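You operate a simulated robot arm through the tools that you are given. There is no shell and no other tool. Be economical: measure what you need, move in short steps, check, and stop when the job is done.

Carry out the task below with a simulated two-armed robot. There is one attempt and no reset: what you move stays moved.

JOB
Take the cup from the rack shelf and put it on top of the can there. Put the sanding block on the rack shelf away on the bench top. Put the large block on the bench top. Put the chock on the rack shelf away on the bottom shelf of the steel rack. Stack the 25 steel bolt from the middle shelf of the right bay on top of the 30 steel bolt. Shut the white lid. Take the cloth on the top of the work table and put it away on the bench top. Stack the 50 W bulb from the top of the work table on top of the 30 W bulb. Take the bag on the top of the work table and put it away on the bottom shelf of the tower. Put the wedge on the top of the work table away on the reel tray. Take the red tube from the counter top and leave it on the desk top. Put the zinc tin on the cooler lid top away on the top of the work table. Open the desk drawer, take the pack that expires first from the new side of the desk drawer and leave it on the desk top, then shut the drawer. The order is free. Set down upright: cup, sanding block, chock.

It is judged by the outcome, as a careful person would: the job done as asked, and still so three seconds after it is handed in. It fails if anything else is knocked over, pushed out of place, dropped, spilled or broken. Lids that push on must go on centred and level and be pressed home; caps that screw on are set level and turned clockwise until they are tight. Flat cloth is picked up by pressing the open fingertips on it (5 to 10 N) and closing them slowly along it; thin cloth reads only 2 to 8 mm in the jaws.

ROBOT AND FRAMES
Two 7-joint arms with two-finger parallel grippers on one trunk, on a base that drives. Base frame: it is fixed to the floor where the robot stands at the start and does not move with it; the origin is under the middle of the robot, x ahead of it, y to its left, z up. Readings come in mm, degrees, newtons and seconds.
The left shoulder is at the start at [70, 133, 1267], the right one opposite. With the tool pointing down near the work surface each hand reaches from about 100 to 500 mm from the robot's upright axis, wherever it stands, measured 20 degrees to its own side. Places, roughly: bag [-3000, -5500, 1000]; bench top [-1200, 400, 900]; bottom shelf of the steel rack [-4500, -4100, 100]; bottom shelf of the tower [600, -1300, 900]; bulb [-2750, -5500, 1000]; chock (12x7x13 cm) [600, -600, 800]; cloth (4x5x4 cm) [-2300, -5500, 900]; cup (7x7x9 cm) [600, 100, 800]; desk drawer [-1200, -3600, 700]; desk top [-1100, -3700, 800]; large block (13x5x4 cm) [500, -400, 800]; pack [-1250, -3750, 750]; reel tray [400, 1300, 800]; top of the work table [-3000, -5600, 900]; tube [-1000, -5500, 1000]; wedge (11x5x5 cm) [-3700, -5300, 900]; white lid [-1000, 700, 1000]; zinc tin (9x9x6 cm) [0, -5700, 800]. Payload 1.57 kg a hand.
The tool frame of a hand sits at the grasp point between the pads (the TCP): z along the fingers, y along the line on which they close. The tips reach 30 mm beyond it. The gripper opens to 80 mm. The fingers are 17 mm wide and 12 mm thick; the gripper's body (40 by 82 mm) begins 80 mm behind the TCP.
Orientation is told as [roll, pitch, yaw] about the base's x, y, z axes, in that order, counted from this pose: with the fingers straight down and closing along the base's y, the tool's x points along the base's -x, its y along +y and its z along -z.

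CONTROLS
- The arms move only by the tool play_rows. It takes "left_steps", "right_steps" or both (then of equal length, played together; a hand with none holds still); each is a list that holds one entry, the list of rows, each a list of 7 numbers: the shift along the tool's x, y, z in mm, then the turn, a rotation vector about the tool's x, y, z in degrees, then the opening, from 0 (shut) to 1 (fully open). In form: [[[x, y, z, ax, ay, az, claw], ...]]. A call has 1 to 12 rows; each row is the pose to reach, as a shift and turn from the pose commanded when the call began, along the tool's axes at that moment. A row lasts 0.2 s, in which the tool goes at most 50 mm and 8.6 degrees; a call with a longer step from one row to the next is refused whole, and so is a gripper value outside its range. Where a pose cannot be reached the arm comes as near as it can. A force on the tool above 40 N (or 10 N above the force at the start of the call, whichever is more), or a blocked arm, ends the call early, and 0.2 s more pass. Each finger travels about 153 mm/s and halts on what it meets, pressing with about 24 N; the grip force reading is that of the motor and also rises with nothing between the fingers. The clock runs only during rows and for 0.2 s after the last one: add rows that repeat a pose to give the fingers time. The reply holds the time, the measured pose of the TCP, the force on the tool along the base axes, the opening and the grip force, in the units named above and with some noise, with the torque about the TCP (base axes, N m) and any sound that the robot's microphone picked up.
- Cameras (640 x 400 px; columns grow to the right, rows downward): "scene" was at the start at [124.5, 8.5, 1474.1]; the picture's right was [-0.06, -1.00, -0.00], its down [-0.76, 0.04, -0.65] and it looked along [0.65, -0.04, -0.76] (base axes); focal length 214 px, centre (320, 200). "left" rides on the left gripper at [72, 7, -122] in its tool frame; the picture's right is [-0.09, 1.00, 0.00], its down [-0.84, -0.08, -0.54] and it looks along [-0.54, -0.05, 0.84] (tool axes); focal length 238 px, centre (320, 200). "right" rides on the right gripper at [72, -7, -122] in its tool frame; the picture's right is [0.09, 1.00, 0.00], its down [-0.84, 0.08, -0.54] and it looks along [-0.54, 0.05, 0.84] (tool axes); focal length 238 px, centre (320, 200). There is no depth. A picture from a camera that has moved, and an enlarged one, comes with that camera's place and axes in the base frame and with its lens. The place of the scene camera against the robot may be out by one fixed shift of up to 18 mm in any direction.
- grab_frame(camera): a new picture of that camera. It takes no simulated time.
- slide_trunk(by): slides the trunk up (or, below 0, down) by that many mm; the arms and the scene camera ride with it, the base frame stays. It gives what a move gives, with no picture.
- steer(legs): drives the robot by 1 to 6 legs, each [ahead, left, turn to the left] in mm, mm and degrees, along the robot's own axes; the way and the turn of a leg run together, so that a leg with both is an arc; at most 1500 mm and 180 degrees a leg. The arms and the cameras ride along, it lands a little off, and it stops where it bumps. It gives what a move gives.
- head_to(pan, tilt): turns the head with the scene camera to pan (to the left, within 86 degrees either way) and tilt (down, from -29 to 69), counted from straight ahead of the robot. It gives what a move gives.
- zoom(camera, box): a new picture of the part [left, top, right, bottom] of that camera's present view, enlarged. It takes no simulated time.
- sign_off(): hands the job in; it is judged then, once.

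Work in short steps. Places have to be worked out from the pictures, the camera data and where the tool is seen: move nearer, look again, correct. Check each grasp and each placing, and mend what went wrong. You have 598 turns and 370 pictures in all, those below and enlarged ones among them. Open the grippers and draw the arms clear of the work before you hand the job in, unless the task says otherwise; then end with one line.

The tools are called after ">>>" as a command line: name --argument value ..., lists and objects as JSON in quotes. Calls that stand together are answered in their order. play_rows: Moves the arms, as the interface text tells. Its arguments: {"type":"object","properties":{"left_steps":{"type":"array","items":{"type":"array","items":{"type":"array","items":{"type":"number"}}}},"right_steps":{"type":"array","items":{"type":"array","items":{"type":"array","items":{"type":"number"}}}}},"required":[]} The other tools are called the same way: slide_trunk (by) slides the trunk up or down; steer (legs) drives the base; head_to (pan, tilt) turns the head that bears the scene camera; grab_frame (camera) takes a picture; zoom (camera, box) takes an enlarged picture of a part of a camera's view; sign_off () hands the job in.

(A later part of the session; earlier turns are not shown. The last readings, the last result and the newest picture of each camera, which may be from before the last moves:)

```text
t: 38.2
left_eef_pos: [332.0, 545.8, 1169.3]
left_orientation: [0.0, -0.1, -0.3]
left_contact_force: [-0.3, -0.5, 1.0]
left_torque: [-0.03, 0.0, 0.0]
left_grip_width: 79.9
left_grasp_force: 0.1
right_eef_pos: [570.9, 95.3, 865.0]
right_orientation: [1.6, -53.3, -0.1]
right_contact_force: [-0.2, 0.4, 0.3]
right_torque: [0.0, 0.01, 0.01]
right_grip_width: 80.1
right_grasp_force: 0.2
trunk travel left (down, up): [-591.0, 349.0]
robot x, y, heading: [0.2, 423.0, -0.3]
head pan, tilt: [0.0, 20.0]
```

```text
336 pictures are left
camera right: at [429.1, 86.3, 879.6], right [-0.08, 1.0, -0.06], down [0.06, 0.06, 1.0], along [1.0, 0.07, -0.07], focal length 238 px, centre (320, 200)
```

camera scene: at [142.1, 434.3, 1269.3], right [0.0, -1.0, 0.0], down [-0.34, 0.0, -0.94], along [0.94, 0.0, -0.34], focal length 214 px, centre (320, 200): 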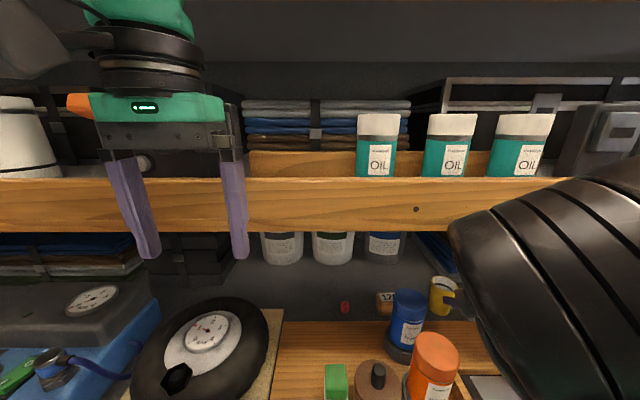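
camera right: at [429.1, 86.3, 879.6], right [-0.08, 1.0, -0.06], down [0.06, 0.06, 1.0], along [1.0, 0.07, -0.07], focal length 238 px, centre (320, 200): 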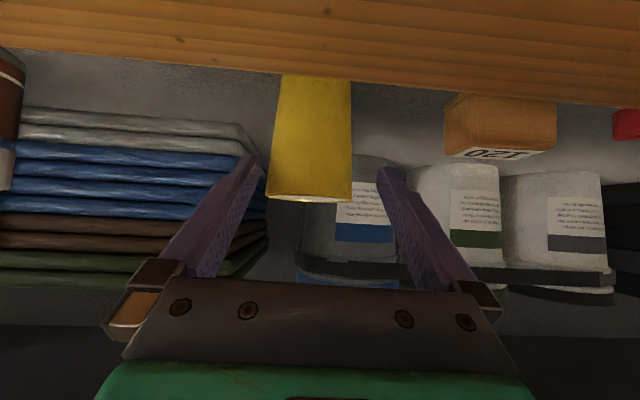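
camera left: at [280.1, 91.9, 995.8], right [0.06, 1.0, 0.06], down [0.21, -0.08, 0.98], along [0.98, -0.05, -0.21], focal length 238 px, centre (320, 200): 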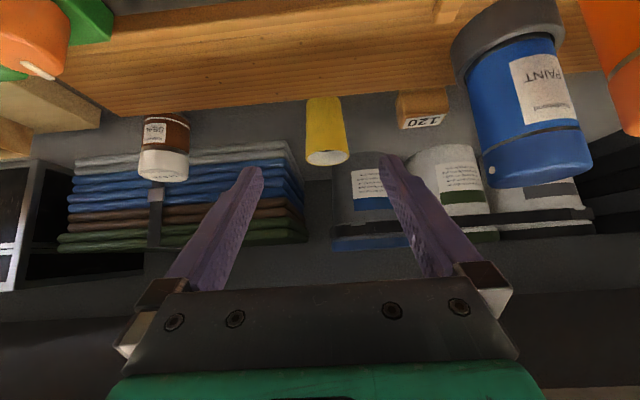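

Cup is centred at y≈90 versus my line at ≈96; I shift −6 mm sideways and advance the last 43 mm, then close gently.

>>> play_rows --right_steps '[[[0, -6, 5, 0, 0, 0, 1], [0, -6, 18, 0, 0, 0, 1], [0, -6, 31, 0, 0, 0, 1], [0, -6, 44, 0, 0, 0, 1], [0, -6, 44, 0, 0, 0, 1]]]'

>>> grab_frame --camera "right"

```text
t: 39.4
left_eef_pos: [332.8, 545.7, 1169.2]
left_orientation: [0.0, 0.0, -0.3]
left_contact_force: [0.6, -0.3, 0.0]
left_torque: [-0.01, -0.02, 0.03]
left_grip_width: 80.1
left_grasp_force: 0.1
right_eef_pos: [607.3, 90.5, 838.4]
right_orientation: [1.9, -53.4, -0.3]
right_contact_force: [0.2, -0.2, 0.2]
right_torque: [-0.01, 0.0, -0.01]
right_grip_width: 80.0
right_grasp_force: 0.0
trunk travel left (down, up): [-591.0, 349.0]
robot x, y, heading: [2.0, 422.8, -0.1]
head pan, tilt: [0.0, 20.0]
```

```text
335 pictures are left
camera right: at [465.9, 81.3, 853.4], right [-0.08, 1.0, -0.05], down [0.06, 0.06, 1.0], along [1.0, 0.07, -0.06], focal length 238 px, centre (320, 200)
```

right: 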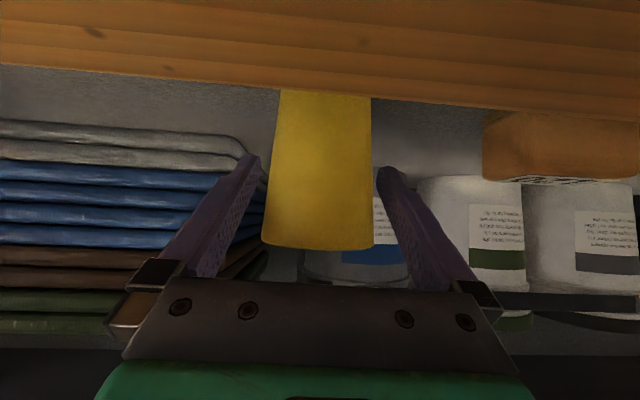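

Cup sits centred between the fingers. Close and lift along a vertical path.

>>> play_rows --right_steps '[[[0, 0, 0, 0, 0, 0, 0.8], [0, 0, 0, 0, 0, 0, 0.6], [0, 0, 0, 0, 0, 0, 0.6], [0, 0, 0, 0, 0, 0, 0.6]]]'

```text
t: 40.4
left_eef_pos: [333.0, 546.4, 1171.4]
left_orientation: [0.0, 0.1, -0.3]
left_contact_force: [-0.4, 0.0, -0.1]
left_torque: [0.02, -0.01, 0.0]
left_grip_width: 80.0
left_grasp_force: 0.1
right_eef_pos: [608.0, 90.6, 839.3]
right_orientation: [1.8, -53.5, -0.2]
right_contact_force: [-0.3, 0.2, 0.1]
right_torque: [0.0, 0.0, 0.02]
right_grip_width: 58.2
right_grasp_force: 23.5
trunk travel left (down, up): [-591.0, 349.0]
robot x, y, heading: [3.7, 420.4, -0.3]
head pan, tilt: [0.0, 20.0]
```

Grip is firm (58 mm). For more headroom under the middle shelf when stacking, I regrasp 12 mm lower with a 60° tilt.

>>> play_rows --right_steps '[[[0, 0, 0, 0, 0, 0, 1], [0, 0, 0, 0, 0, 0, 1], [5, 0, 3.5, 0, -3.3, 0, 1], [9.6, 0, 7.2, 0, -6.6, 0, 1], [9.6, 0, 7.2, 0, -6.6, 0, 1], [9.6, 0, 7.2, 0, -6.6, 0, 0.8], [9.6, 0, 7.2, 0, -6.6, 0, 0.55], [9.6, 0, 7.2, 0, -6.6, 0, 0.55], [9.6, 0, 7.2, 0, -6.6, 0, 0.55]]]'

>>> grab_frame --camera "right"

```text
t: 41.5
left_eef_pos: [328.8, 548.6, 1171.3]
left_orientation: [-0.1, -0.2, -0.3]
left_contact_force: [-0.6, -0.2, 0.0]
left_torque: [-0.04, 0.02, -0.01]
left_grip_width: 80.1
left_grasp_force: 0.0
right_eef_pos: [607.2, 88.6, 841.4]
right_orientation: [0.6, -61.3, 0.8]
right_contact_force: [-8.4, 3.5, 22.2]
right_torque: [0.02, 3.62, -0.58]
right_grip_width: 80.3
right_grasp_force: 0.1
trunk travel left (down, up): [-591.0, 349.0]
robot x, y, heading: [5.5, 424.4, -0.6]
head pan, tilt: [0.0, 20.0]
stopped in row 5 (right hand): the force on the tool passed its limit (the readings are from after the stop); the commanded pose is now the measured one
```

```text
334 pictures are left
camera right: at [465.2, 80.0, 836.9], right [-0.07, 0.99, -0.08], down [-0.08, 0.07, 0.99], along [0.99, 0.07, 0.07], focal length 238 px, centre (320, 200)
```

right: 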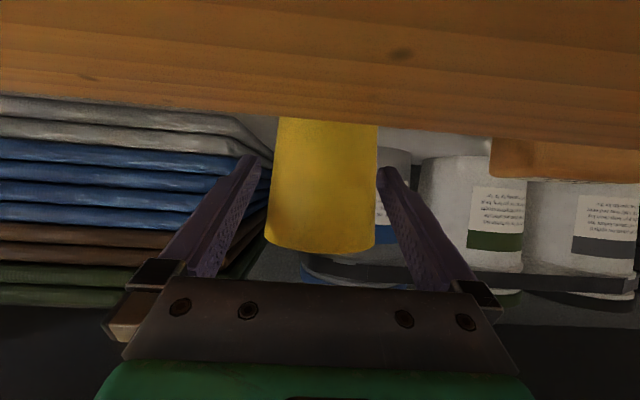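

The hand's underside touched the plank when tilted further. I go back to −53° at z≈838 and grip there.

>>> play_rows --right_steps '[[[0, 0, 0, 0, 4, 0, 1], [0, 2, 0, 0, 7.9, 0, 1], [0, 2, 0, 0, 7.9, 0, 1]]]'

>>> play_rows --right_steps '[[[3, 0, 2, 0, 0, 0, 1], [3, 0, 2, 0, 0, 0, 0.8], [3, 0, 2, 0, 0, 0, 0.55], [3, 0, 2, 0, 0, 0, 0.55], [3, 0, 2, 0, 0, 0, 0.55]]]'

```text
t: 42.2
left_eef_pos: [334.5, 544.7, 1168.8]
left_orientation: [0.1, 0.0, -0.2]
left_contact_force: [1.0, -0.1, 0.0]
left_torque: [-0.01, 0.06, -0.01]
left_grip_width: 79.8
left_grasp_force: 0.0
right_eef_pos: [610.7, 89.6, 834.6]
right_orientation: [0.9, -52.9, 0.6]
right_contact_force: [0.2, 0.1, -0.1]
right_torque: [-0.02, 0.0, 0.0]
right_grip_width: 79.9
right_grasp_force: 0.0
trunk travel left (down, up): [-591.0, 349.0]
robot x, y, heading: [3.5, 424.2, -0.0]
head pan, tilt: [0.0, 20.0]
```

```text
t: 43.5
left_eef_pos: [333.0, 545.5, 1169.8]
left_orientation: [0.0, 0.0, -0.2]
left_contact_force: [-0.6, -0.2, -0.3]
left_torque: [0.02, -0.01, -0.01]
left_grip_width: 80.1
left_grasp_force: 0.0
right_eef_pos: [609.7, 90.4, 832.2]
right_orientation: [0.8, -53.1, 0.6]
right_contact_force: [0.4, -0.3, -0.1]
right_torque: [0.05, 0.01, -0.04]
right_grip_width: 57.9
right_grasp_force: 23.9
trunk travel left (down, up): [-591.0, 349.0]
robot x, y, heading: [1.4, 427.9, -0.2]
head pan, tilt: [0.0, 20.0]
```

For headroom when stacking I'd rather hold the cup near its rim with a flatter tilt (−63°), which keeps clear of the plank. Regrasp there.

>>> play_rows --right_steps '[[[0, 0, 0, 0, 0, 0, 1], [0, 0, 0, 0, 0, 0, 1], [-11, 0, -8, 0, 0, 0, 1], [-21, 0, -15.6, 0, -5, 0, 1], [-21, 0, -15.6, 0, -9.9, 0, 1], [-21, 0, -15.6, 0, -9.9, 0, 1]]]'

>>> grab_frame --camera "right"

```text
t: 44.9
left_eef_pos: [332.5, 546.3, 1170.3]
left_orientation: [0.0, 0.0, -0.2]
left_contact_force: [0.1, -0.3, 0.4]
left_torque: [-0.01, 0.02, 0.0]
left_grip_width: 80.1
left_grasp_force: 0.0
right_eef_pos: [610.0, 90.1, 859.8]
right_orientation: [1.1, -63.0, 0.4]
right_contact_force: [-0.1, 0.8, 0.8]
right_torque: [-0.01, 0.0, -0.01]
right_grip_width: 79.9
right_grasp_force: 0.1
trunk travel left (down, up): [-591.0, 349.0]
robot x, y, heading: [4.8, 421.4, -0.4]
head pan, tilt: [0.0, 20.0]
```

```text
333 pictures are left
camera right: at [467.9, 81.1, 849.6], right [-0.06, 1.0, -0.07], down [-0.1, 0.07, 0.99], along [0.99, 0.07, 0.1], focal length 238 px, centre (320, 200)
```

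right: 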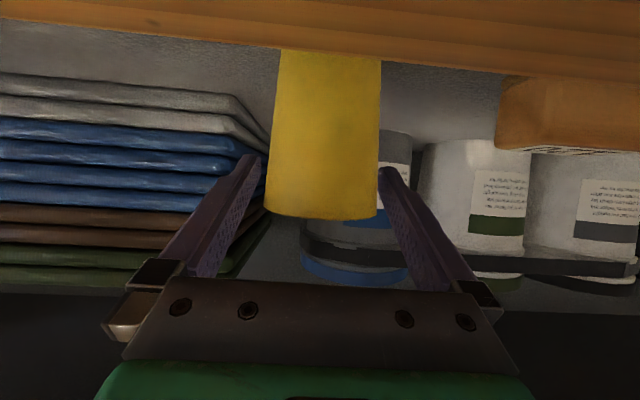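

TCP projects about 12 mm below the rim and centred. Close.

>>> play_rows --right_steps '[[[0, 0, 0, 0, 0, 0, 0.85], [0, 0, 0, 0, 0, 0, 0.6], [0, 0, 0, 0, 0, 0, 0.6], [0, 0, 0, 0, 0, 0, 0.6]]]'

>>> play_rows --right_steps '[[[-18, 0, -9, 0, 0, 0, 0.6], [-36, 0, -18, 0, 0, 0, 0.6], [-54, 0, -27, 0, 0, 0, 0.6], [-72, 0, -37, 0, 0, 0, 0.6], [-85, 0, -43, 0, 0, 0, 0.6], [-85, 0, -43, 0, 0, 0, 0.6]]]'

>>> grab_frame --camera "right"

>>> grab_frame --camera "scene"

```text
t: 45.9
left_eef_pos: [333.0, 544.9, 1170.2]
left_orientation: [0.0, 0.0, -0.4]
left_contact_force: [-0.4, -0.5, 0.2]
left_torque: [0.03, 0.02, -0.03]
left_grip_width: 79.7
left_grasp_force: 0.1
right_eef_pos: [610.8, 89.6, 859.4]
right_orientation: [1.0, -63.0, 0.4]
right_contact_force: [-0.5, -0.5, 0.2]
right_torque: [-0.03, -0.03, -0.01]
right_grip_width: 60.2
right_grasp_force: 24.1
trunk travel left (down, up): [-591.0, 349.0]
robot x, y, heading: [-1.5, 420.1, -0.1]
head pan, tilt: [0.0, 20.0]
```

```text
t: 47.2
left_eef_pos: [332.4, 545.5, 1171.2]
left_orientation: [-0.1, 0.0, -0.3]
left_contact_force: [-0.1, -0.2, -0.7]
left_torque: [-0.01, 0.04, 0.01]
left_grip_width: 79.9
left_grasp_force: 0.1
right_eef_pos: [611.0, 87.2, 952.5]
right_orientation: [1.5, -62.8, -0.2]
right_contact_force: [1.4, 0.3, -0.6]
right_torque: [0.01, 0.02, -0.01]
right_grip_width: 60.0
right_grasp_force: 24.1
trunk travel left (down, up): [-591.0, 349.0]
robot x, y, heading: [4.2, 422.1, -0.1]
head pan, tilt: [0.0, 20.0]
```

```text
332 pictures are left
camera right: at [469.2, 78.1, 943.2], right [-0.06, 1.0, -0.07], down [-0.1, 0.06, 0.99], along [0.99, 0.07, 0.1], focal length 238 px, centre (320, 200)
```

right: 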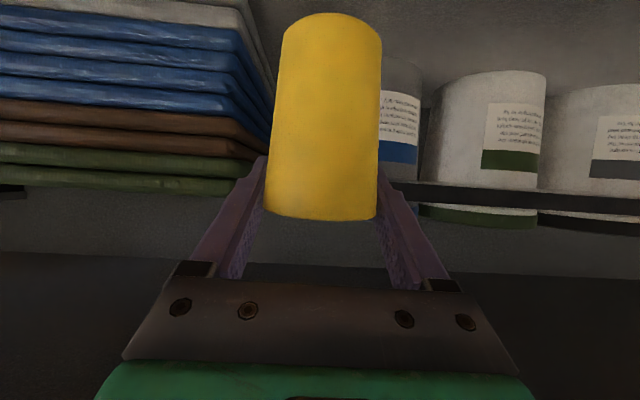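

```text
331 pictures are left
camera scene: at [142.6, 434.3, 1269.2], right [0.0, -1.0, 0.0], down [-0.34, 0.0, -0.94], along [0.94, 0.0, -0.34], focal length 214 px, centre (320, 200)
```

scene: 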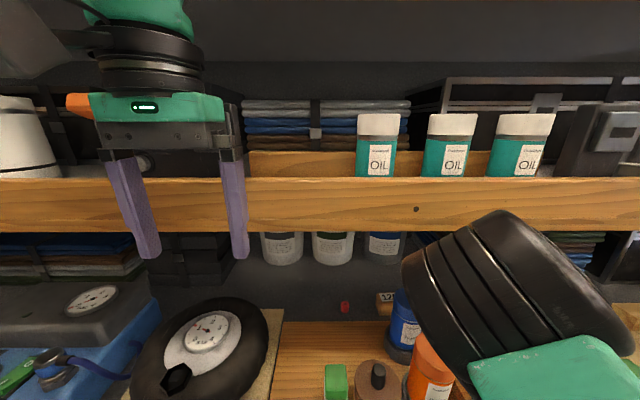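

Cup lifted upright. I raise another 12 mm and drive 190 mm to the right, then look for the SEAL can.

>>> play_rows --right_steps '[[[-6, 0, -3, 0, 0, 0, 0.6], [-11, 1, -6, 0, 0, 0, 0.6], [-11, 1, -6, 0, 0, 0, 0.6]]]'

>>> steer --legs '[[0, -180, 0]]'

>>> grab_frame --camera "right"

>>> grab_frame --camera "scene"

```text
t: 48.0
left_eef_pos: [333.7, 545.8, 1169.7]
left_orientation: [0.0, 0.0, -0.3]
left_contact_force: [-1.0, 0.5, -0.1]
left_torque: [-0.02, 0.0, 0.03]
left_grip_width: 80.2
left_grasp_force: 0.0
right_eef_pos: [609.9, 86.1, 961.1]
right_orientation: [2.1, -62.6, -1.2]
right_contact_force: [-0.1, -0.7, -0.7]
right_torque: [-0.01, 0.02, -0.01]
right_grip_width: 60.0
right_grasp_force: 23.9
trunk travel left (down, up): [-591.0, 349.0]
robot x, y, heading: [3.4, 421.5, -0.3]
head pan, tilt: [0.0, 20.0]
```

```text
t: 49.5
left_eef_pos: [331.6, 370.7, 1169.3]
left_orientation: [0.0, 0.1, 0.2]
left_contact_force: [-0.6, 0.0, 0.1]
left_torque: [0.01, -0.01, 0.0]
left_grip_width: 79.8
left_grasp_force: 0.0
right_eef_pos: [611.8, -85.7, 965.4]
right_orientation: [2.3, -62.9, -0.8]
right_contact_force: [0.5, 0.7, -0.7]
right_torque: [0.02, -0.01, -0.04]
right_grip_width: 59.7
right_grasp_force: 23.6
trunk travel left (down, up): [-591.0, 349.0]
robot x, y, heading: [0.6, 245.1, 0.1]
head pan, tilt: [0.0, 20.0]
```

```text
330 pictures are left
camera right: at [470.4, -96.1, 955.8], right [-0.06, 1.0, -0.06], down [-0.1, 0.06, 0.99], along [0.99, 0.07, 0.1], focal length 238 px, centre (320, 200)
```

right: 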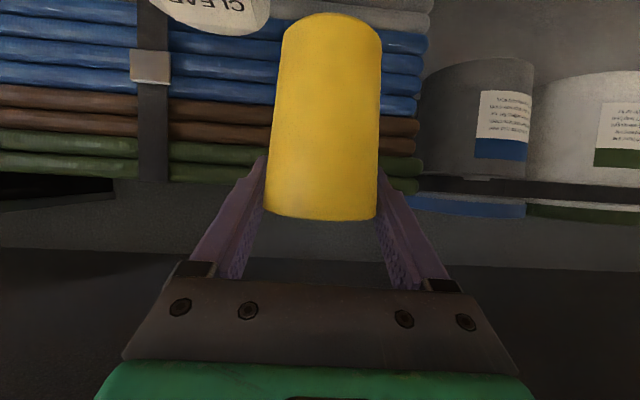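

```text
329 pictures are left
camera scene: at [142.4, 257.6, 1269.3], right [0.0, -1.0, 0.0], down [-0.34, 0.0, -0.94], along [0.94, 0.0, -0.34], focal length 214 px, centre (320, 200)
```

scene: 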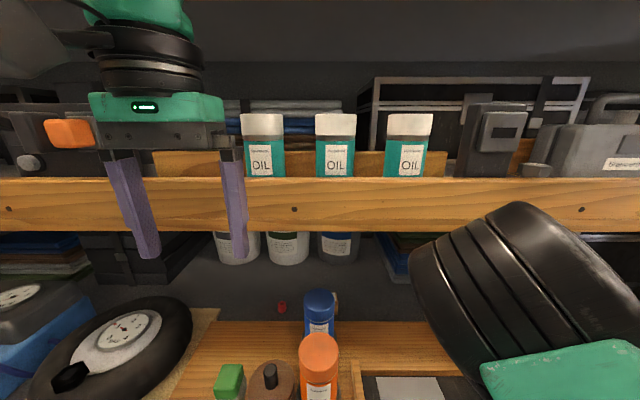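

SEAL can centre reads about [602, −154], top ≈872; cup bottom ≈887. I drive 68 mm more to the right and check.

>>> steer --legs '[[0, -66, 0]]'

>>> grab_frame --camera "right"

>>> head_to --pan -35 --tilt 20

>>> grab_frame --camera "scene"

```text
t: 50.5
left_eef_pos: [331.7, 305.6, 1169.2]
left_orientation: [0.0, 0.0, 0.3]
left_contact_force: [0.1, 0.5, -0.1]
left_torque: [0.02, 0.01, -0.01]
left_grip_width: 80.0
left_grasp_force: 0.0
right_eef_pos: [613.3, -153.2, 964.8]
right_orientation: [2.4, -62.9, -1.0]
right_contact_force: [-1.1, -0.2, -0.3]
right_torque: [-0.03, 0.03, 0.02]
right_grip_width: 59.9
right_grasp_force: 23.6
trunk travel left (down, up): [-591.0, 349.0]
robot x, y, heading: [1.6, 176.9, 0.3]
head pan, tilt: [0.0, 20.0]
```

```text
328 pictures are left
camera right: at [470.8, -161.9, 955.5], right [-0.06, 1.0, -0.06], down [-0.1, 0.06, 0.99], along [0.99, 0.07, 0.1], focal length 238 px, centre (320, 200)
```

right: 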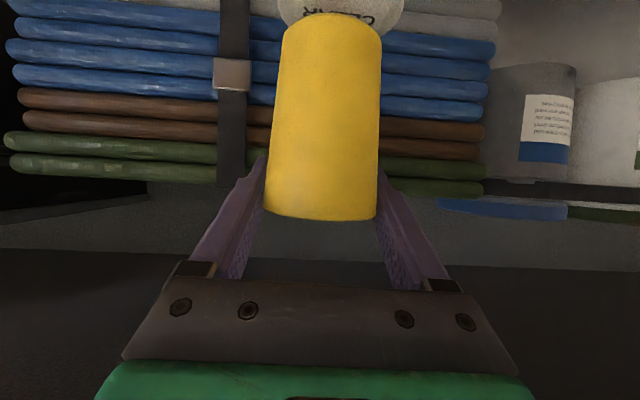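

```text
t: 51.6
left_eef_pos: [331.7, 304.3, 1169.0]
left_orientation: [0.0, -0.1, 0.3]
left_contact_force: [0.5, 0.2, -0.1]
left_torque: [0.0, 0.02, -0.03]
left_grip_width: 79.8
left_grasp_force: 0.1
right_eef_pos: [612.1, -153.3, 964.7]
right_orientation: [2.7, -62.8, -1.2]
right_contact_force: [0.0, -0.9, -0.3]
right_torque: [-0.02, 0.01, 0.0]
right_grip_width: 60.1
right_grasp_force: 24.1
trunk travel left (down, up): [-591.0, 349.0]
robot x, y, heading: [0.8, 174.7, 0.2]
head pan, tilt: [-35.0, 20.0]
```

```text
327 pictures are left
camera scene: at [126.1, 138.2, 1269.3], right [-0.57, -0.82, 0.0], down [-0.28, 0.19, -0.94], along [0.77, -0.53, -0.34], focal length 214 px, centre (320, 200)
```

scene: 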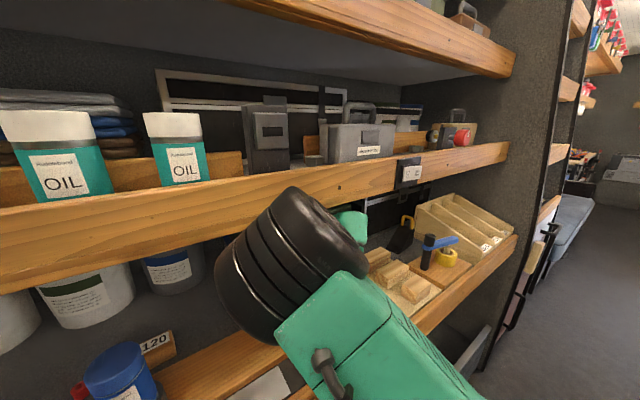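

Alignment is within a few mm. I shift the cup 8 mm back and 3 mm left, lower to z≈953 and check the force.

>>> play_rows --right_steps '[[[4, 3, -7, 0, 0, 0, 0.6], [9, 3, -4, 0, 0, 0, 0.6], [14, 3, -2, 0, 0, 0, 0.6], [14, 3, -2, 0, 0, 0, 0.6]]]'

>>> play_rows --right_steps '[[[1.8, 0, 0.9, 0, 0, 0, 0.6], [3.6, 0, 1.8, 0, 0, 0, 0.6], [3.6, 0, 1.8, 0, 0, 0, 0.6]]]'

```text
t: 52.6
left_eef_pos: [331.7, 305.8, 1169.8]
left_orientation: [0.0, 0.0, 0.3]
left_contact_force: [0.2, 0.1, 0.4]
left_torque: [0.02, 0.0, -0.01]
left_grip_width: 79.9
left_grasp_force: 0.1
right_eef_pos: [604.7, -154.8, 954.6]
right_orientation: [3.7, -63.1, -2.6]
right_contact_force: [-1.0, 0.5, 3.3]
right_torque: [-0.03, -0.04, 0.01]
right_grip_width: 60.1
right_grasp_force: 24.2
trunk travel left (down, up): [-591.0, 349.0]
robot x, y, heading: [2.1, 177.4, 0.2]
head pan, tilt: [-35.0, 20.0]
```

```text
t: 53.4
left_eef_pos: [329.1, 307.9, 1170.3]
left_orientation: [0.0, -0.2, 0.3]
left_contact_force: [0.1, -0.1, 0.1]
left_torque: [0.0, 0.0, 0.01]
left_grip_width: 80.1
left_grasp_force: 0.0
right_eef_pos: [601.9, -153.2, 952.7]
right_orientation: [3.1, -63.2, -2.0]
right_contact_force: [2.8, 1.6, 20.9]
right_torque: [0.04, 0.12, 0.06]
right_grip_width: 60.1
right_grasp_force: 24.1
trunk travel left (down, up): [-591.0, 349.0]
robot x, y, heading: [0.4, 180.7, 0.2]
head pan, tilt: [-35.0, 20.0]
```

Contact at z≈953 with 21 N. I ease up 2 mm and look at the alignment before releasing.

>>> play_rows --right_steps '[[[-1.8, 0, -0.9, 0, 0, 0, 0.6], [-1.8, 0, -0.9, 0, 0, 0, 0.6]]]'

>>> grab_frame --camera "right"

>>> grab_frame --camera "left"

```text
t: 54.0
left_eef_pos: [329.4, 306.1, 1171.8]
left_orientation: [-0.1, -0.1, 0.3]
left_contact_force: [-0.5, -0.1, 0.2]
left_torque: [0.01, 0.04, 0.01]
left_grip_width: 79.9
left_grasp_force: 0.0
right_eef_pos: [600.2, -153.1, 948.8]
right_orientation: [3.0, -62.8, -1.9]
right_contact_force: [1.0, 0.9, 15.3]
right_torque: [-0.06, 0.16, 0.0]
right_grip_width: 59.8
right_grasp_force: 24.8
trunk travel left (down, up): [-591.0, 349.0]
robot x, y, heading: [0.0, 178.6, 0.1]
head pan, tilt: [-35.0, 20.0]
```

```text
326 pictures are left
camera right: at [459.2, -161.6, 940.6], right [-0.05, 1.0, -0.06], down [-0.1, 0.05, 0.99], along [0.99, 0.06, 0.1], focal length 238 px, centre (320, 200)
```

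right: 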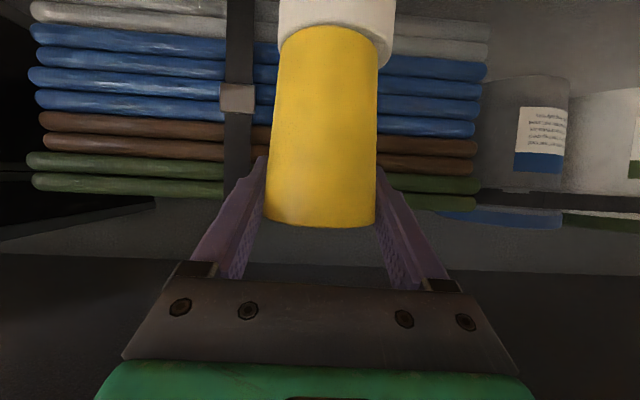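

```text
325 pictures are left
camera left: at [256.9, 313.1, 1291.0], right [0.09, 1.0, 0.0], down [0.84, -0.07, 0.54], along [0.54, -0.05, -0.84], focal length 238 px, centre (320, 200)
```

left: 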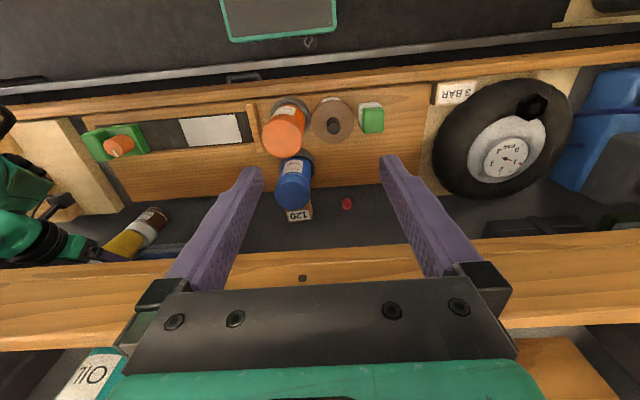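

The cup bottom sits about 4 mm off the lid's centre in y; I check the fore-aft alignment in the left camera.

>>> zoom --camera "left" --box '[60, 170, 220, 270]'

```text
4.00 times, centred on (140, 220) of left
camera zoom: at [256.9, 313.1, 1291.0], right [0.09, 1.0, 0.0], down [0.84, -0.07, 0.54], along [0.54, -0.05, -0.84], focal length 953 px, centre (1040, 120)
```

zoom: 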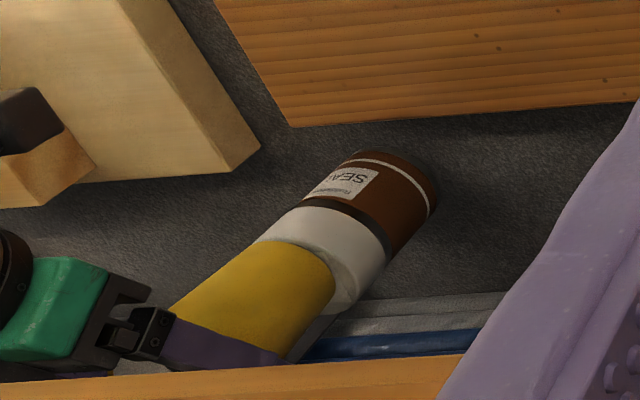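

The cup is ~8 mm too near the front and right. I lift 10 mm, shift +7 x and +5 y, and set it down again.

>>> play_rows --right_steps '[[[-5, 0, -2.5, 0, 0, 0, 0.6], [-9, 0, -4.6, 0, 0, 0, 0.6], [-10, 3, -1, 0, 0, 0, 0.6], [-12, 5, 2, 0, 0, 0, 0.6], [-12, 5, 2, 0, 0, 0, 0.6]]]'

```text
t: 55.2
left_eef_pos: [332.6, 305.1, 1169.7]
left_orientation: [-0.1, -0.1, 0.3]
left_contact_force: [0.7, 0.3, 0.3]
left_torque: [0.0, 0.02, 0.0]
left_grip_width: 79.8
left_grasp_force: 0.0
right_eef_pos: [612.2, -150.4, 956.0]
right_orientation: [3.9, -62.6, -2.6]
right_contact_force: [-0.3, -0.4, -0.9]
right_torque: [-0.01, -0.01, 0.01]
right_grip_width: 59.6
right_grasp_force: 24.1
trunk travel left (down, up): [-591.0, 349.0]
robot x, y, heading: [2.8, 179.1, 0.3]
head pan, tilt: [-35.0, 20.0]
```

Free of contact at z 956. I lower in small steps.

>>> play_rows --right_steps '[[[1.8, 0, 0.9, 0, 0, 0, 0.6], [2.7, 0, 1.4, 0, 0, 0, 0.6], [2.7, 0, 1.4, 0, 0, 0, 0.6]]]'

>>> zoom --camera "left" --box '[60, 170, 220, 270]'

```text
t: 56.0
left_eef_pos: [331.9, 305.3, 1169.5]
left_orientation: [0.0, -0.1, 0.1]
left_contact_force: [0.2, -0.8, 0.2]
left_torque: [0.01, 0.0, 0.01]
left_grip_width: 80.0
left_grasp_force: 0.0
right_eef_pos: [610.8, -147.9, 952.0]
right_orientation: [3.7, -62.4, -2.7]
right_contact_force: [-0.7, -0.3, -0.4]
right_torque: [0.0, -0.02, 0.0]
right_grip_width: 59.3
right_grasp_force: 23.7
trunk travel left (down, up): [-591.0, 349.0]
robot x, y, heading: [2.3, 181.5, 0.4]
head pan, tilt: [-35.0, 20.0]
```

```text
4.00 times, centred on (140, 220) of left
camera zoom: at [259.6, 311.1, 1290.7], right [0.09, 1.0, 0.0], down [0.84, -0.07, 0.54], along [0.54, -0.05, -0.84], focal length 953 px, centre (1040, 120)
```

zoom: 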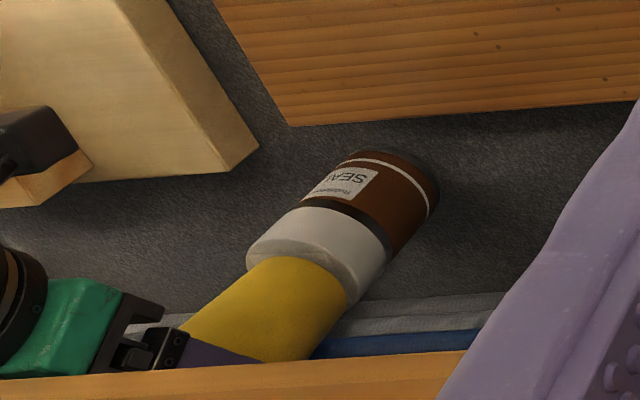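

Now nearly centred and still hovering slightly. I lower a little more with a 3 mm pull back.

>>> play_rows --right_steps '[[[2.5, 0, -2, 0, 0, 0, 0.6], [4.3, 0, -1, 0, 0, 0, 0.6], [4.3, 0, -1, 0, 0, 0, 0.6]]]'

>>> zoom --camera "left" --box '[60, 170, 220, 270]'

```text
t: 56.8
left_eef_pos: [330.8, 304.1, 1170.9]
left_orientation: [0.0, 0.0, 0.3]
left_contact_force: [0.1, 0.1, 0.7]
left_torque: [-0.01, 0.0, -0.01]
left_grip_width: 79.8
left_grasp_force: 0.1
right_eef_pos: [609.2, -149.5, 951.8]
right_orientation: [4.0, -62.8, -2.8]
right_contact_force: [-0.8, 0.0, -0.4]
right_torque: [0.03, 0.01, -0.01]
right_grip_width: 59.7
right_grasp_force: 24.1
trunk travel left (down, up): [-591.0, 349.0]
robot x, y, heading: [5.6, 179.6, 0.3]
head pan, tilt: [-35.0, 20.0]
```

```text
4.00 times, centred on (140, 220) of left
camera zoom: at [259.5, 311.1, 1290.7], right [0.09, 1.0, 0.0], down [0.84, -0.07, 0.54], along [0.54, -0.05, -0.84], focal length 953 px, centre (1040, 120)
```

zoom: 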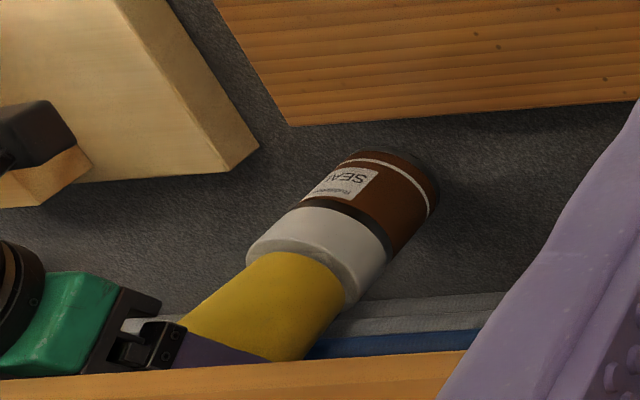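

Well centred. I lower another few mm to contact.

>>> play_rows --right_steps '[[[1.8, 0, 0.9, 0, 0, 0, 0.6], [3.6, 0, 1.8, 0, 0, 0, 0.6], [3.6, 0, 1.8, 0, 0, 0, 0.6]]]'

```text
t: 57.6
left_eef_pos: [332.0, 304.6, 1169.4]
left_orientation: [0.0, 0.0, 0.3]
left_contact_force: [-0.7, 1.0, 0.0]
left_torque: [0.02, -0.03, -0.04]
left_grip_width: 80.1
left_grasp_force: 0.1
right_eef_pos: [607.4, -150.5, 950.2]
right_orientation: [3.9, -62.8, -2.7]
right_contact_force: [0.3, 0.1, 1.6]
right_torque: [0.02, 0.01, 0.0]
right_grip_width: 59.8
right_grasp_force: 24.0
trunk travel left (down, up): [-591.0, 349.0]
robot x, y, heading: [1.7, 178.9, 0.4]
head pan, tilt: [-35.0, 20.0]
```

Just touching (1.6 N). One more millimetre, then open.

>>> play_rows --right_steps '[[[1, 0, 0.5, 0, 0, 0, 0.6], [1, 0, 0.5, 0, 0, 0, 0.6], [1, 0, 0.5, 0, 0, 0, 0.75], [1, 0, 0.5, 0, 0, 0, 0.9], [1, 0, 0.5, 0, 0, 0, 1], [1, 0, 0.5, 0, 0, 0, 1]]]'

>>> grab_frame --camera "right"

>>> zoom --camera "left" --box '[60, 170, 220, 270]'

```text
t: 59.0
left_eef_pos: [332.4, 304.6, 1169.4]
left_orientation: [0.0, 0.0, 0.3]
left_contact_force: [-0.4, 0.1, 0.2]
left_torque: [0.01, -0.02, 0.02]
left_grip_width: 79.7
left_grasp_force: 0.0
right_eef_pos: [608.4, -150.1, 948.7]
right_orientation: [3.5, -62.7, -2.6]
right_contact_force: [0.0, -0.3, -0.3]
right_torque: [0.04, 0.03, -0.01]
right_grip_width: 79.9
right_grasp_force: 0.1
trunk travel left (down, up): [-591.0, 349.0]
robot x, y, heading: [3.5, 177.8, 0.4]
head pan, tilt: [-35.0, 20.0]
```

```text
321 pictures are left
camera right: at [465.8, -157.8, 939.0], right [-0.05, 1.0, -0.05], down [-0.1, 0.05, 0.99], along [0.99, 0.06, 0.1], focal length 238 px, centre (320, 200)
```

right: 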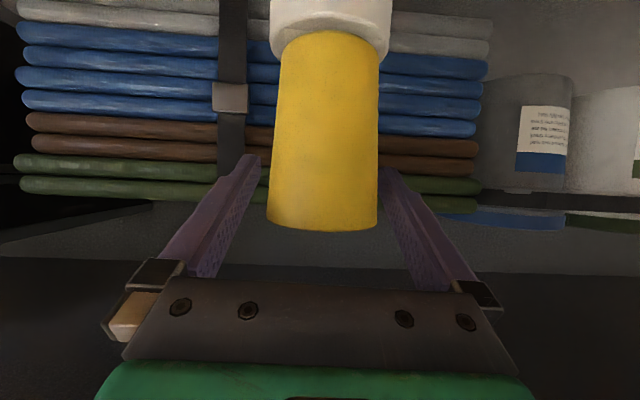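

```text
4.00 times, centred on (140, 220) of left
camera zoom: at [259.5, 311.1, 1290.7], right [0.09, 1.0, 0.0], down [0.84, -0.07, 0.54], along [0.54, -0.05, -0.84], focal length 953 px, centre (1040, 120)
```

zoom: 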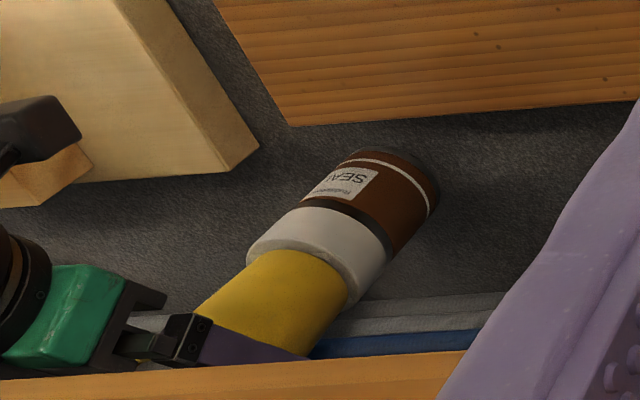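

The cup stands on the can. I withdraw straight back in steps.

>>> play_rows --right_steps '[[[9, 0, -18, 0, 0, 0, 1], [18, 0, -36, 0, 0, 0, 1], [27, 0, -53, 0, 0, 0, 1], [36, 0, -71, 0, 0, 0, 1], [45, 0, -89, 0, 0, 0, 1]]]'

>>> grab_frame --camera "right"

```text
t: 60.2
left_eef_pos: [332.9, 303.9, 1170.6]
left_orientation: [0.0, -0.1, 0.3]
left_contact_force: [-0.2, 0.5, -1.0]
left_torque: [0.0, 0.0, 0.02]
left_grip_width: 80.0
left_grasp_force: 0.1
right_eef_pos: [503.7, -154.2, 947.4]
right_orientation: [5.2, -62.8, -4.4]
right_contact_force: [0.3, -0.2, -0.2]
right_torque: [-0.01, 0.02, 0.03]
right_grip_width: 80.0
right_grasp_force: 0.0
trunk travel left (down, up): [-591.0, 349.0]
robot x, y, heading: [0.7, 179.7, 0.1]
head pan, tilt: [-35.0, 20.0]
```

```text
319 pictures are left
camera right: at [362.6, -161.5, 937.5], right [-0.05, 1.0, -0.04], down [-0.1, 0.04, 0.99], along [0.99, 0.05, 0.1], focal length 238 px, centre (320, 200)
```

right: 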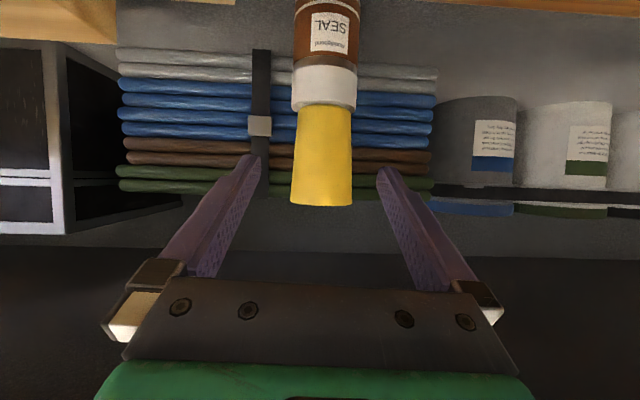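

The cup is done. Next the sanding block, which stands behind the blue paint can; I drive left 270 mm to measure it with the hand camera.

>>> steer --legs '[[0, 270, 0]]'

>>> grab_frame --camera "right"

>>> grab_frame --camera "left"

```text
t: 62.1
left_eef_pos: [329.0, 579.1, 1169.8]
left_orientation: [0.0, -0.1, 0.6]
left_contact_force: [-0.1, 0.5, 0.5]
left_torque: [0.0, 0.03, 0.03]
left_grip_width: 79.9
left_grasp_force: 0.1
right_eef_pos: [506.5, 122.6, 947.7]
right_orientation: [5.6, -62.8, -4.1]
right_contact_force: [-0.3, -0.1, -0.9]
right_torque: [-0.04, -0.01, 0.0]
right_grip_width: 80.1
right_grasp_force: 0.0
trunk travel left (down, up): [-591.0, 349.0]
robot x, y, heading: [0.9, 448.9, 0.5]
head pan, tilt: [-35.0, 20.0]
```

```text
318 pictures are left
camera right: at [364.3, 114.4, 937.9], right [-0.06, 1.0, -0.04], down [-0.1, 0.03, 0.99], along [0.99, 0.06, 0.1], focal length 238 px, centre (320, 200)
```

right: 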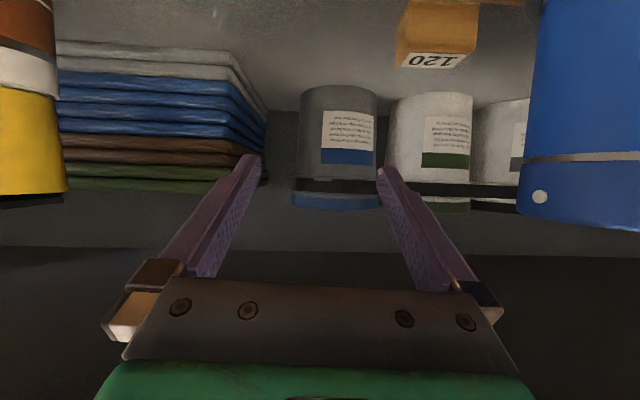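

```text
317 pictures are left
camera left: at [256.5, 584.5, 1290.7], right [0.08, 1.0, 0.0], down [0.84, -0.07, 0.54], along [0.54, -0.04, -0.84], focal length 238 px, centre (320, 200)
```

left: 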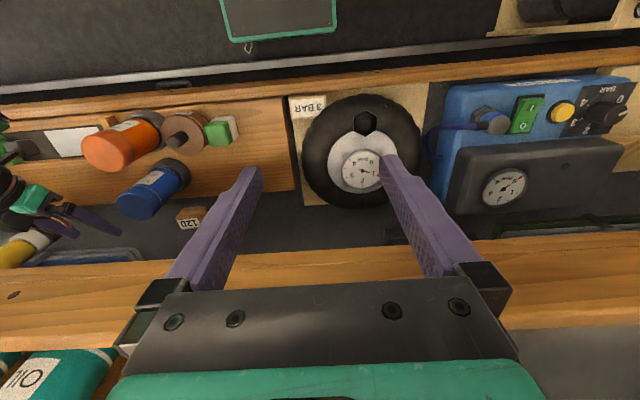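

>>> zoom --camera "right" --box '[380, 0, 508, 80]'

>>> zoom --camera "left" --box '[100, 140, 260, 240]'

```text
5.00 times, centred on (444, 40) of right
camera zoom: at [364.3, 114.4, 937.9], right [-0.06, 1.0, -0.04], down [-0.1, 0.03, 0.99], along [0.99, 0.06, 0.1], focal length 1192 px, centre (-300, 1000)
```

zoom: 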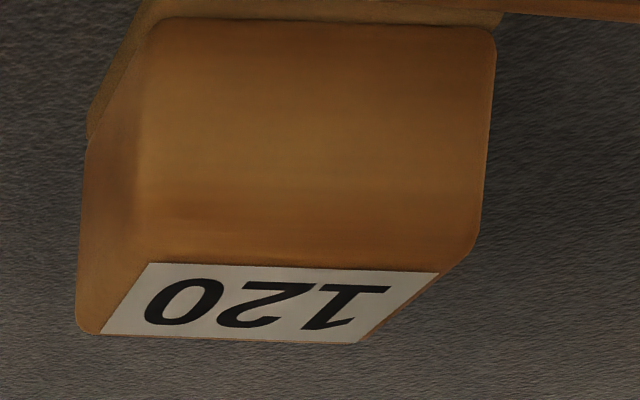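

```text
4.00 times, centred on (180, 190) of left
camera zoom: at [256.5, 584.5, 1290.7], right [0.08, 1.0, 0.0], down [0.84, -0.07, 0.54], along [0.54, -0.04, -0.84], focal length 953 px, centre (880, 240)
```

zoom: 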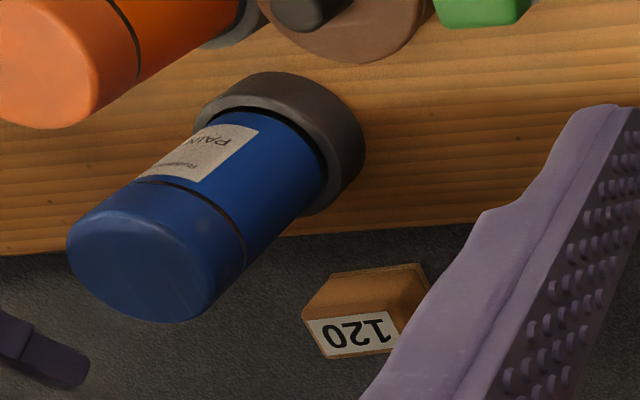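

Block measured: centre ≈[604, 229], 30 mm deep (x) × 55 wide (y) × 40 tall; blue can at [463, 244] blocks a straight approach. I'll come from the right side with the hand pointing +y, so first retract and drive right.

>>> play_rows --right_steps '[[[9, 0, -18, 0, 0, 0, 1], [18, 0, -36, 0, 0, 0, 1], [27, 0, -53, 0, 0, 0, 1], [36, 0, -71, 0, 0, 0, 1], [36, 0, -71, 0, 0, 0, 1]]]'

>>> steer --legs '[[0, -215, -0.4]]'

>>> play_rows --right_steps '[[[0, 12, 0, -7.3, 0, -3.7, 1], [0, 24, 0, -14.6, 0, -7.4, 1], [0, 36, 0, -21.9, 0, -11.1, 1], [0, 48, 0, -29.2, 0, -14.9, 1], [0, 60, 0, -36.5, 0, -18.6, 1], [0, 72, 0, -43.7, 0, -22.3, 1], [0, 84, 0, -51, 0, -26, 1], [0, 96, 0, -58.3, 0, -29.7, 1], [0, 108, 0, -65.6, 0, -33.4, 1], [0, 120, 0, -72.9, 0, -37.1, 1], [0, 132, 0, -80.2, 0, -40.9, 1], [0, 132, 0, -80.2, 0, -40.9, 1]]]'

>>> grab_frame --camera "right"

>>> grab_frame --camera "left"

```text
t: 63.3
left_eef_pos: [329.0, 578.6, 1169.5]
left_orientation: [0.0, 0.0, 0.5]
left_contact_force: [0.0, 0.5, 0.6]
left_torque: [-0.02, 0.01, 0.04]
left_grip_width: 79.9
left_grasp_force: 0.1
right_eef_pos: [458.7, 93.0, 943.6]
right_orientation: [8.9, -63.3, -7.9]
right_contact_force: [-0.2, 0.3, 0.8]
right_torque: [0.03, 0.0, -0.01]
right_grip_width: 79.8
right_grasp_force: 0.0
right hand out of reach, approached as far as the arm can: row 2, 3, 4, 5
trunk travel left (down, up): [-591.0, 349.0]
robot x, y, heading: [-2.1, 447.7, 0.7]
head pan, tilt: [-35.0, 20.0]
```

```text
t: 65.0
left_eef_pos: [330.9, 361.5, 1170.7]
left_orientation: [0.0, 0.0, 0.1]
left_contact_force: [0.1, 0.3, 0.0]
left_torque: [0.04, 0.0, 0.01]
left_grip_width: 80.1
left_grasp_force: 0.1
right_eef_pos: [458.4, -130.7, 940.4]
right_orientation: [8.4, -62.7, -8.0]
right_contact_force: [-0.6, 0.3, 0.3]
right_torque: [0.03, -0.03, -0.02]
right_grip_width: 80.1
right_grasp_force: 0.0
trunk travel left (down, up): [-591.0, 349.0]
robot x, y, heading: [0.2, 231.6, 0.1]
head pan, tilt: [-35.0, 20.0]
```

```text
t: 67.5
left_eef_pos: [330.4, 361.2, 1170.5]
left_orientation: [-0.1, -0.1, 0.1]
left_contact_force: [0.2, -0.1, 0.8]
left_torque: [0.0, 0.03, 0.01]
left_grip_width: 80.0
left_grasp_force: 0.0
right_eef_pos: [459.3, 4.5, 948.8]
right_orientation: [-0.1, -66.8, 89.6]
right_contact_force: [-0.4, -0.4, 0.3]
right_torque: [-0.01, -0.01, -0.01]
right_grip_width: 80.0
right_grasp_force: 0.1
trunk travel left (down, up): [-591.0, 349.0]
robot x, y, heading: [2.0, 231.7, 0.3]
head pan, tilt: [-35.0, 20.0]
```

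```text
314 pictures are left
camera right: at [464.7, -136.0, 930.9], right [-1.0, -0.03, -0.08], down [-0.08, -0.17, 0.98], along [-0.04, 0.99, 0.17], focal length 238 px, centre (320, 200)
```

right: 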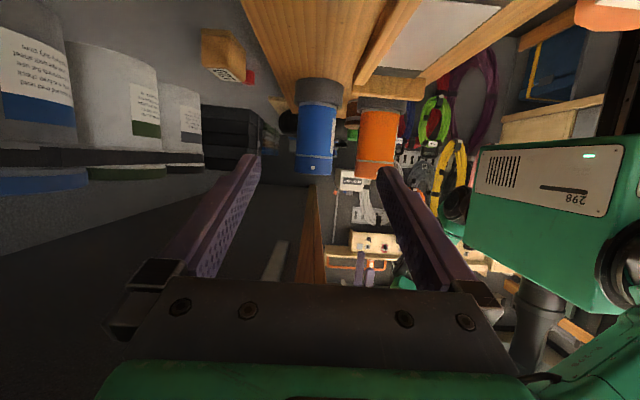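

```text
313 pictures are left
camera left: at [258.7, 366.3, 1290.8], right [0.09, 1.0, 0.0], down [0.84, -0.07, 0.54], along [0.54, -0.05, -0.84], focal length 238 px, centre (320, 200)
```

left: 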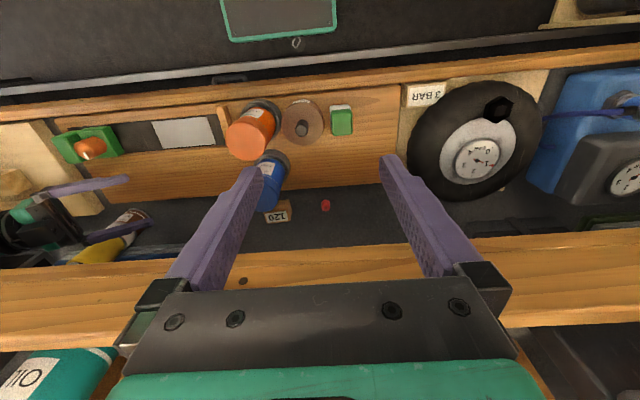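

This sideways pose works well. I move the hand toward +y, steepen the tilt to −45°, then slide in under the shelf next to the block.

>>> play_rows --right_steps '[[[-11, 0, 38, 0, 5.5, 0, 1], [-23, 0, 77, 0, 11, 0, 1], [-34, 0, 116, 0, 16.5, 0, 1], [-46, 0, 154, 0, 21.8, 0, 1], [-46, 0, 154, 0, 21.8, 0, 1]]]'

>>> play_rows --right_steps '[[[0, -35, 0, 0, 0, 0, 1], [0, -70, 0, 0, 0, 0, 1], [0, -105, 0, 0, 0, 0, 1], [0, -143, 0, 0, 0, 0, 1], [0, -143, 0, 0, 0, 0, 1]]]'

>>> grab_frame --camera "right"

>>> grab_frame --camera "left"

```text
t: 68.8
left_eef_pos: [328.6, 353.1, 1169.9]
left_orientation: [0.4, -0.1, 0.1]
left_contact_force: [0.6, 0.2, -0.2]
left_torque: [0.0, -0.04, -0.03]
left_grip_width: 80.0
left_grasp_force: 0.1
right_eef_pos: [471.3, 119.6, 931.5]
right_orientation: [1.9, -47.3, 86.6]
right_contact_force: [-0.2, -0.1, -1.0]
right_torque: [0.03, 0.01, 0.0]
right_grip_width: 80.1
right_grasp_force: 0.0
right hand out of reach, approached as far as the arm can: row 4, 5
trunk travel left (down, up): [-591.0, 349.0]
robot x, y, heading: [-0.3, 232.1, 0.1]
head pan, tilt: [-35.0, 20.0]
```

```text
t: 70.0
left_eef_pos: [348.5, 364.6, 1167.6]
left_orientation: [-0.1, 0.6, 0.5]
left_contact_force: [-0.4, -0.1, -1.0]
left_torque: [-0.03, 0.11, 0.01]
left_grip_width: 80.1
left_grasp_force: 0.1
right_eef_pos: [628.3, 136.4, 932.4]
right_orientation: [0.7, -44.9, 89.0]
right_contact_force: [0.7, 0.0, -1.1]
right_torque: [0.04, 0.07, 0.09]
right_grip_width: 80.1
right_grasp_force: 0.0
right hand out of reach, approached as far as the arm can: row 4, 5
trunk travel left (down, up): [-591.0, 349.0]
robot x, y, heading: [4.9, 239.4, 0.4]
head pan, tilt: [-35.0, 20.0]
```

```text
312 pictures are left
camera right: at [634.0, 0.1, 967.1], right [-1.0, -0.06, -0.06], down [-0.07, 0.21, 0.98], along [-0.05, 0.98, -0.21], focal length 238 px, centre (320, 200)
```

right: 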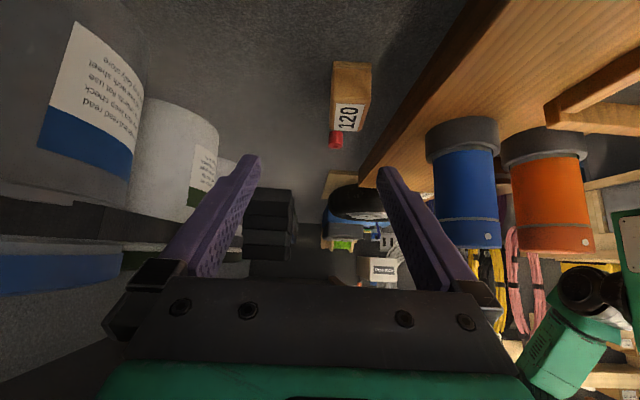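

```text
311 pictures are left
camera left: at [277.5, 371.3, 1289.3], right [0.08, 1.0, 0.0], down [0.84, -0.07, 0.53], along [0.53, -0.05, -0.85], focal length 238 px, centre (320, 200)
```

left: 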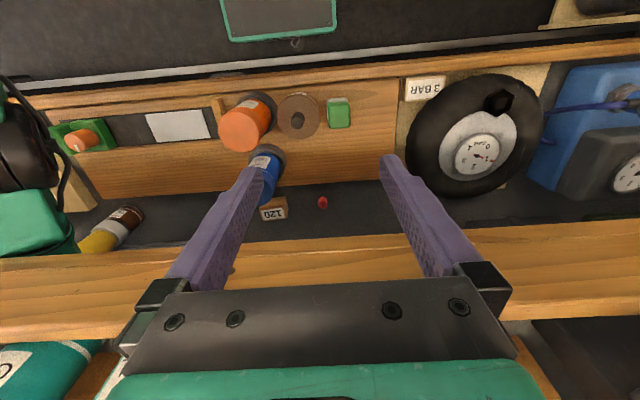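

The robot shifted slightly, so maybe the right arm leans on something; I look with the scene camera.

>>> grab_frame --camera "scene"

```text
310 pictures are left
camera scene: at [144.1, 197.5, 1269.9], right [-0.57, -0.82, 0.01], down [-0.29, 0.19, -0.94], along [0.77, -0.53, -0.35], focal length 214 px, centre (320, 200)
```

scene: 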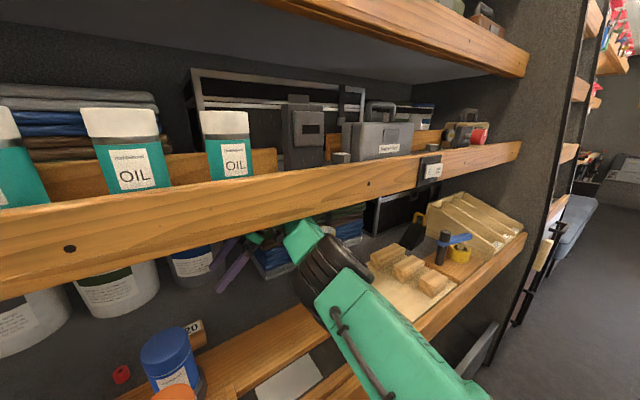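

The elbow hangs low near the front lip. I lower the hand 70 mm (and back 24 mm), then raise the trunk 70 mm to lift the elbow.

>>> play_rows --right_steps '[[[12, 6, 12, 0, 0, 0, 1], [25, 12, 25, 0, 0, 0, 1], [37, 18, 37, 0, 0, 0, 1], [49, 24, 49, 0, 0, 0, 1], [49, 24, 49, 0, 0, 0, 1]]]'

>>> slide_trunk --by 70

>>> grab_frame --camera "scene"

```text
t: 71.2
left_eef_pos: [330.7, 360.7, 1171.9]
left_orientation: [0.0, -0.1, 0.1]
left_contact_force: [0.1, 0.0, 0.8]
left_torque: [-0.01, -0.02, -0.01]
left_grip_width: 80.0
left_grasp_force: 0.0
right_eef_pos: [587.6, 129.3, 864.6]
right_orientation: [0.0, -45.0, 89.6]
right_contact_force: [1.3, 0.1, -0.7]
right_torque: [-0.04, 0.0, -0.06]
right_grip_width: 80.2
right_grasp_force: 0.1
trunk travel left (down, up): [-591.0, 349.0]
robot x, y, heading: [2.0, 230.6, 0.3]
head pan, tilt: [-35.0, 20.0]
```

```text
t: 72.2
left_eef_pos: [325.7, 358.7, 1239.3]
left_orientation: [-0.1, -0.2, 0.3]
left_contact_force: [-0.3, -0.2, 1.1]
left_torque: [-0.01, 0.01, -0.02]
left_grip_width: 80.1
left_grasp_force: 0.1
right_eef_pos: [567.0, 131.2, 887.5]
right_orientation: [7.6, -45.0, 84.1]
right_contact_force: [-0.2, -0.9, -0.2]
right_torque: [0.01, 0.04, -0.01]
right_grip_width: 79.9
right_grasp_force: 0.1
trunk travel left (down, up): [-661.0, 279.0]
robot x, y, heading: [4.5, 234.6, 0.3]
head pan, tilt: [-35.0, 20.0]
```

```text
309 pictures are left
camera scene: at [120.4, 192.6, 1338.6], right [-0.57, -0.82, 0.0], down [-0.28, 0.2, -0.94], along [0.77, -0.54, -0.34], focal length 214 px, centre (320, 200)
```

scene: 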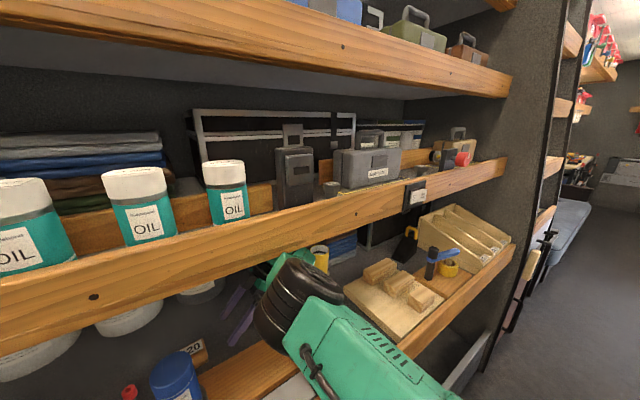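

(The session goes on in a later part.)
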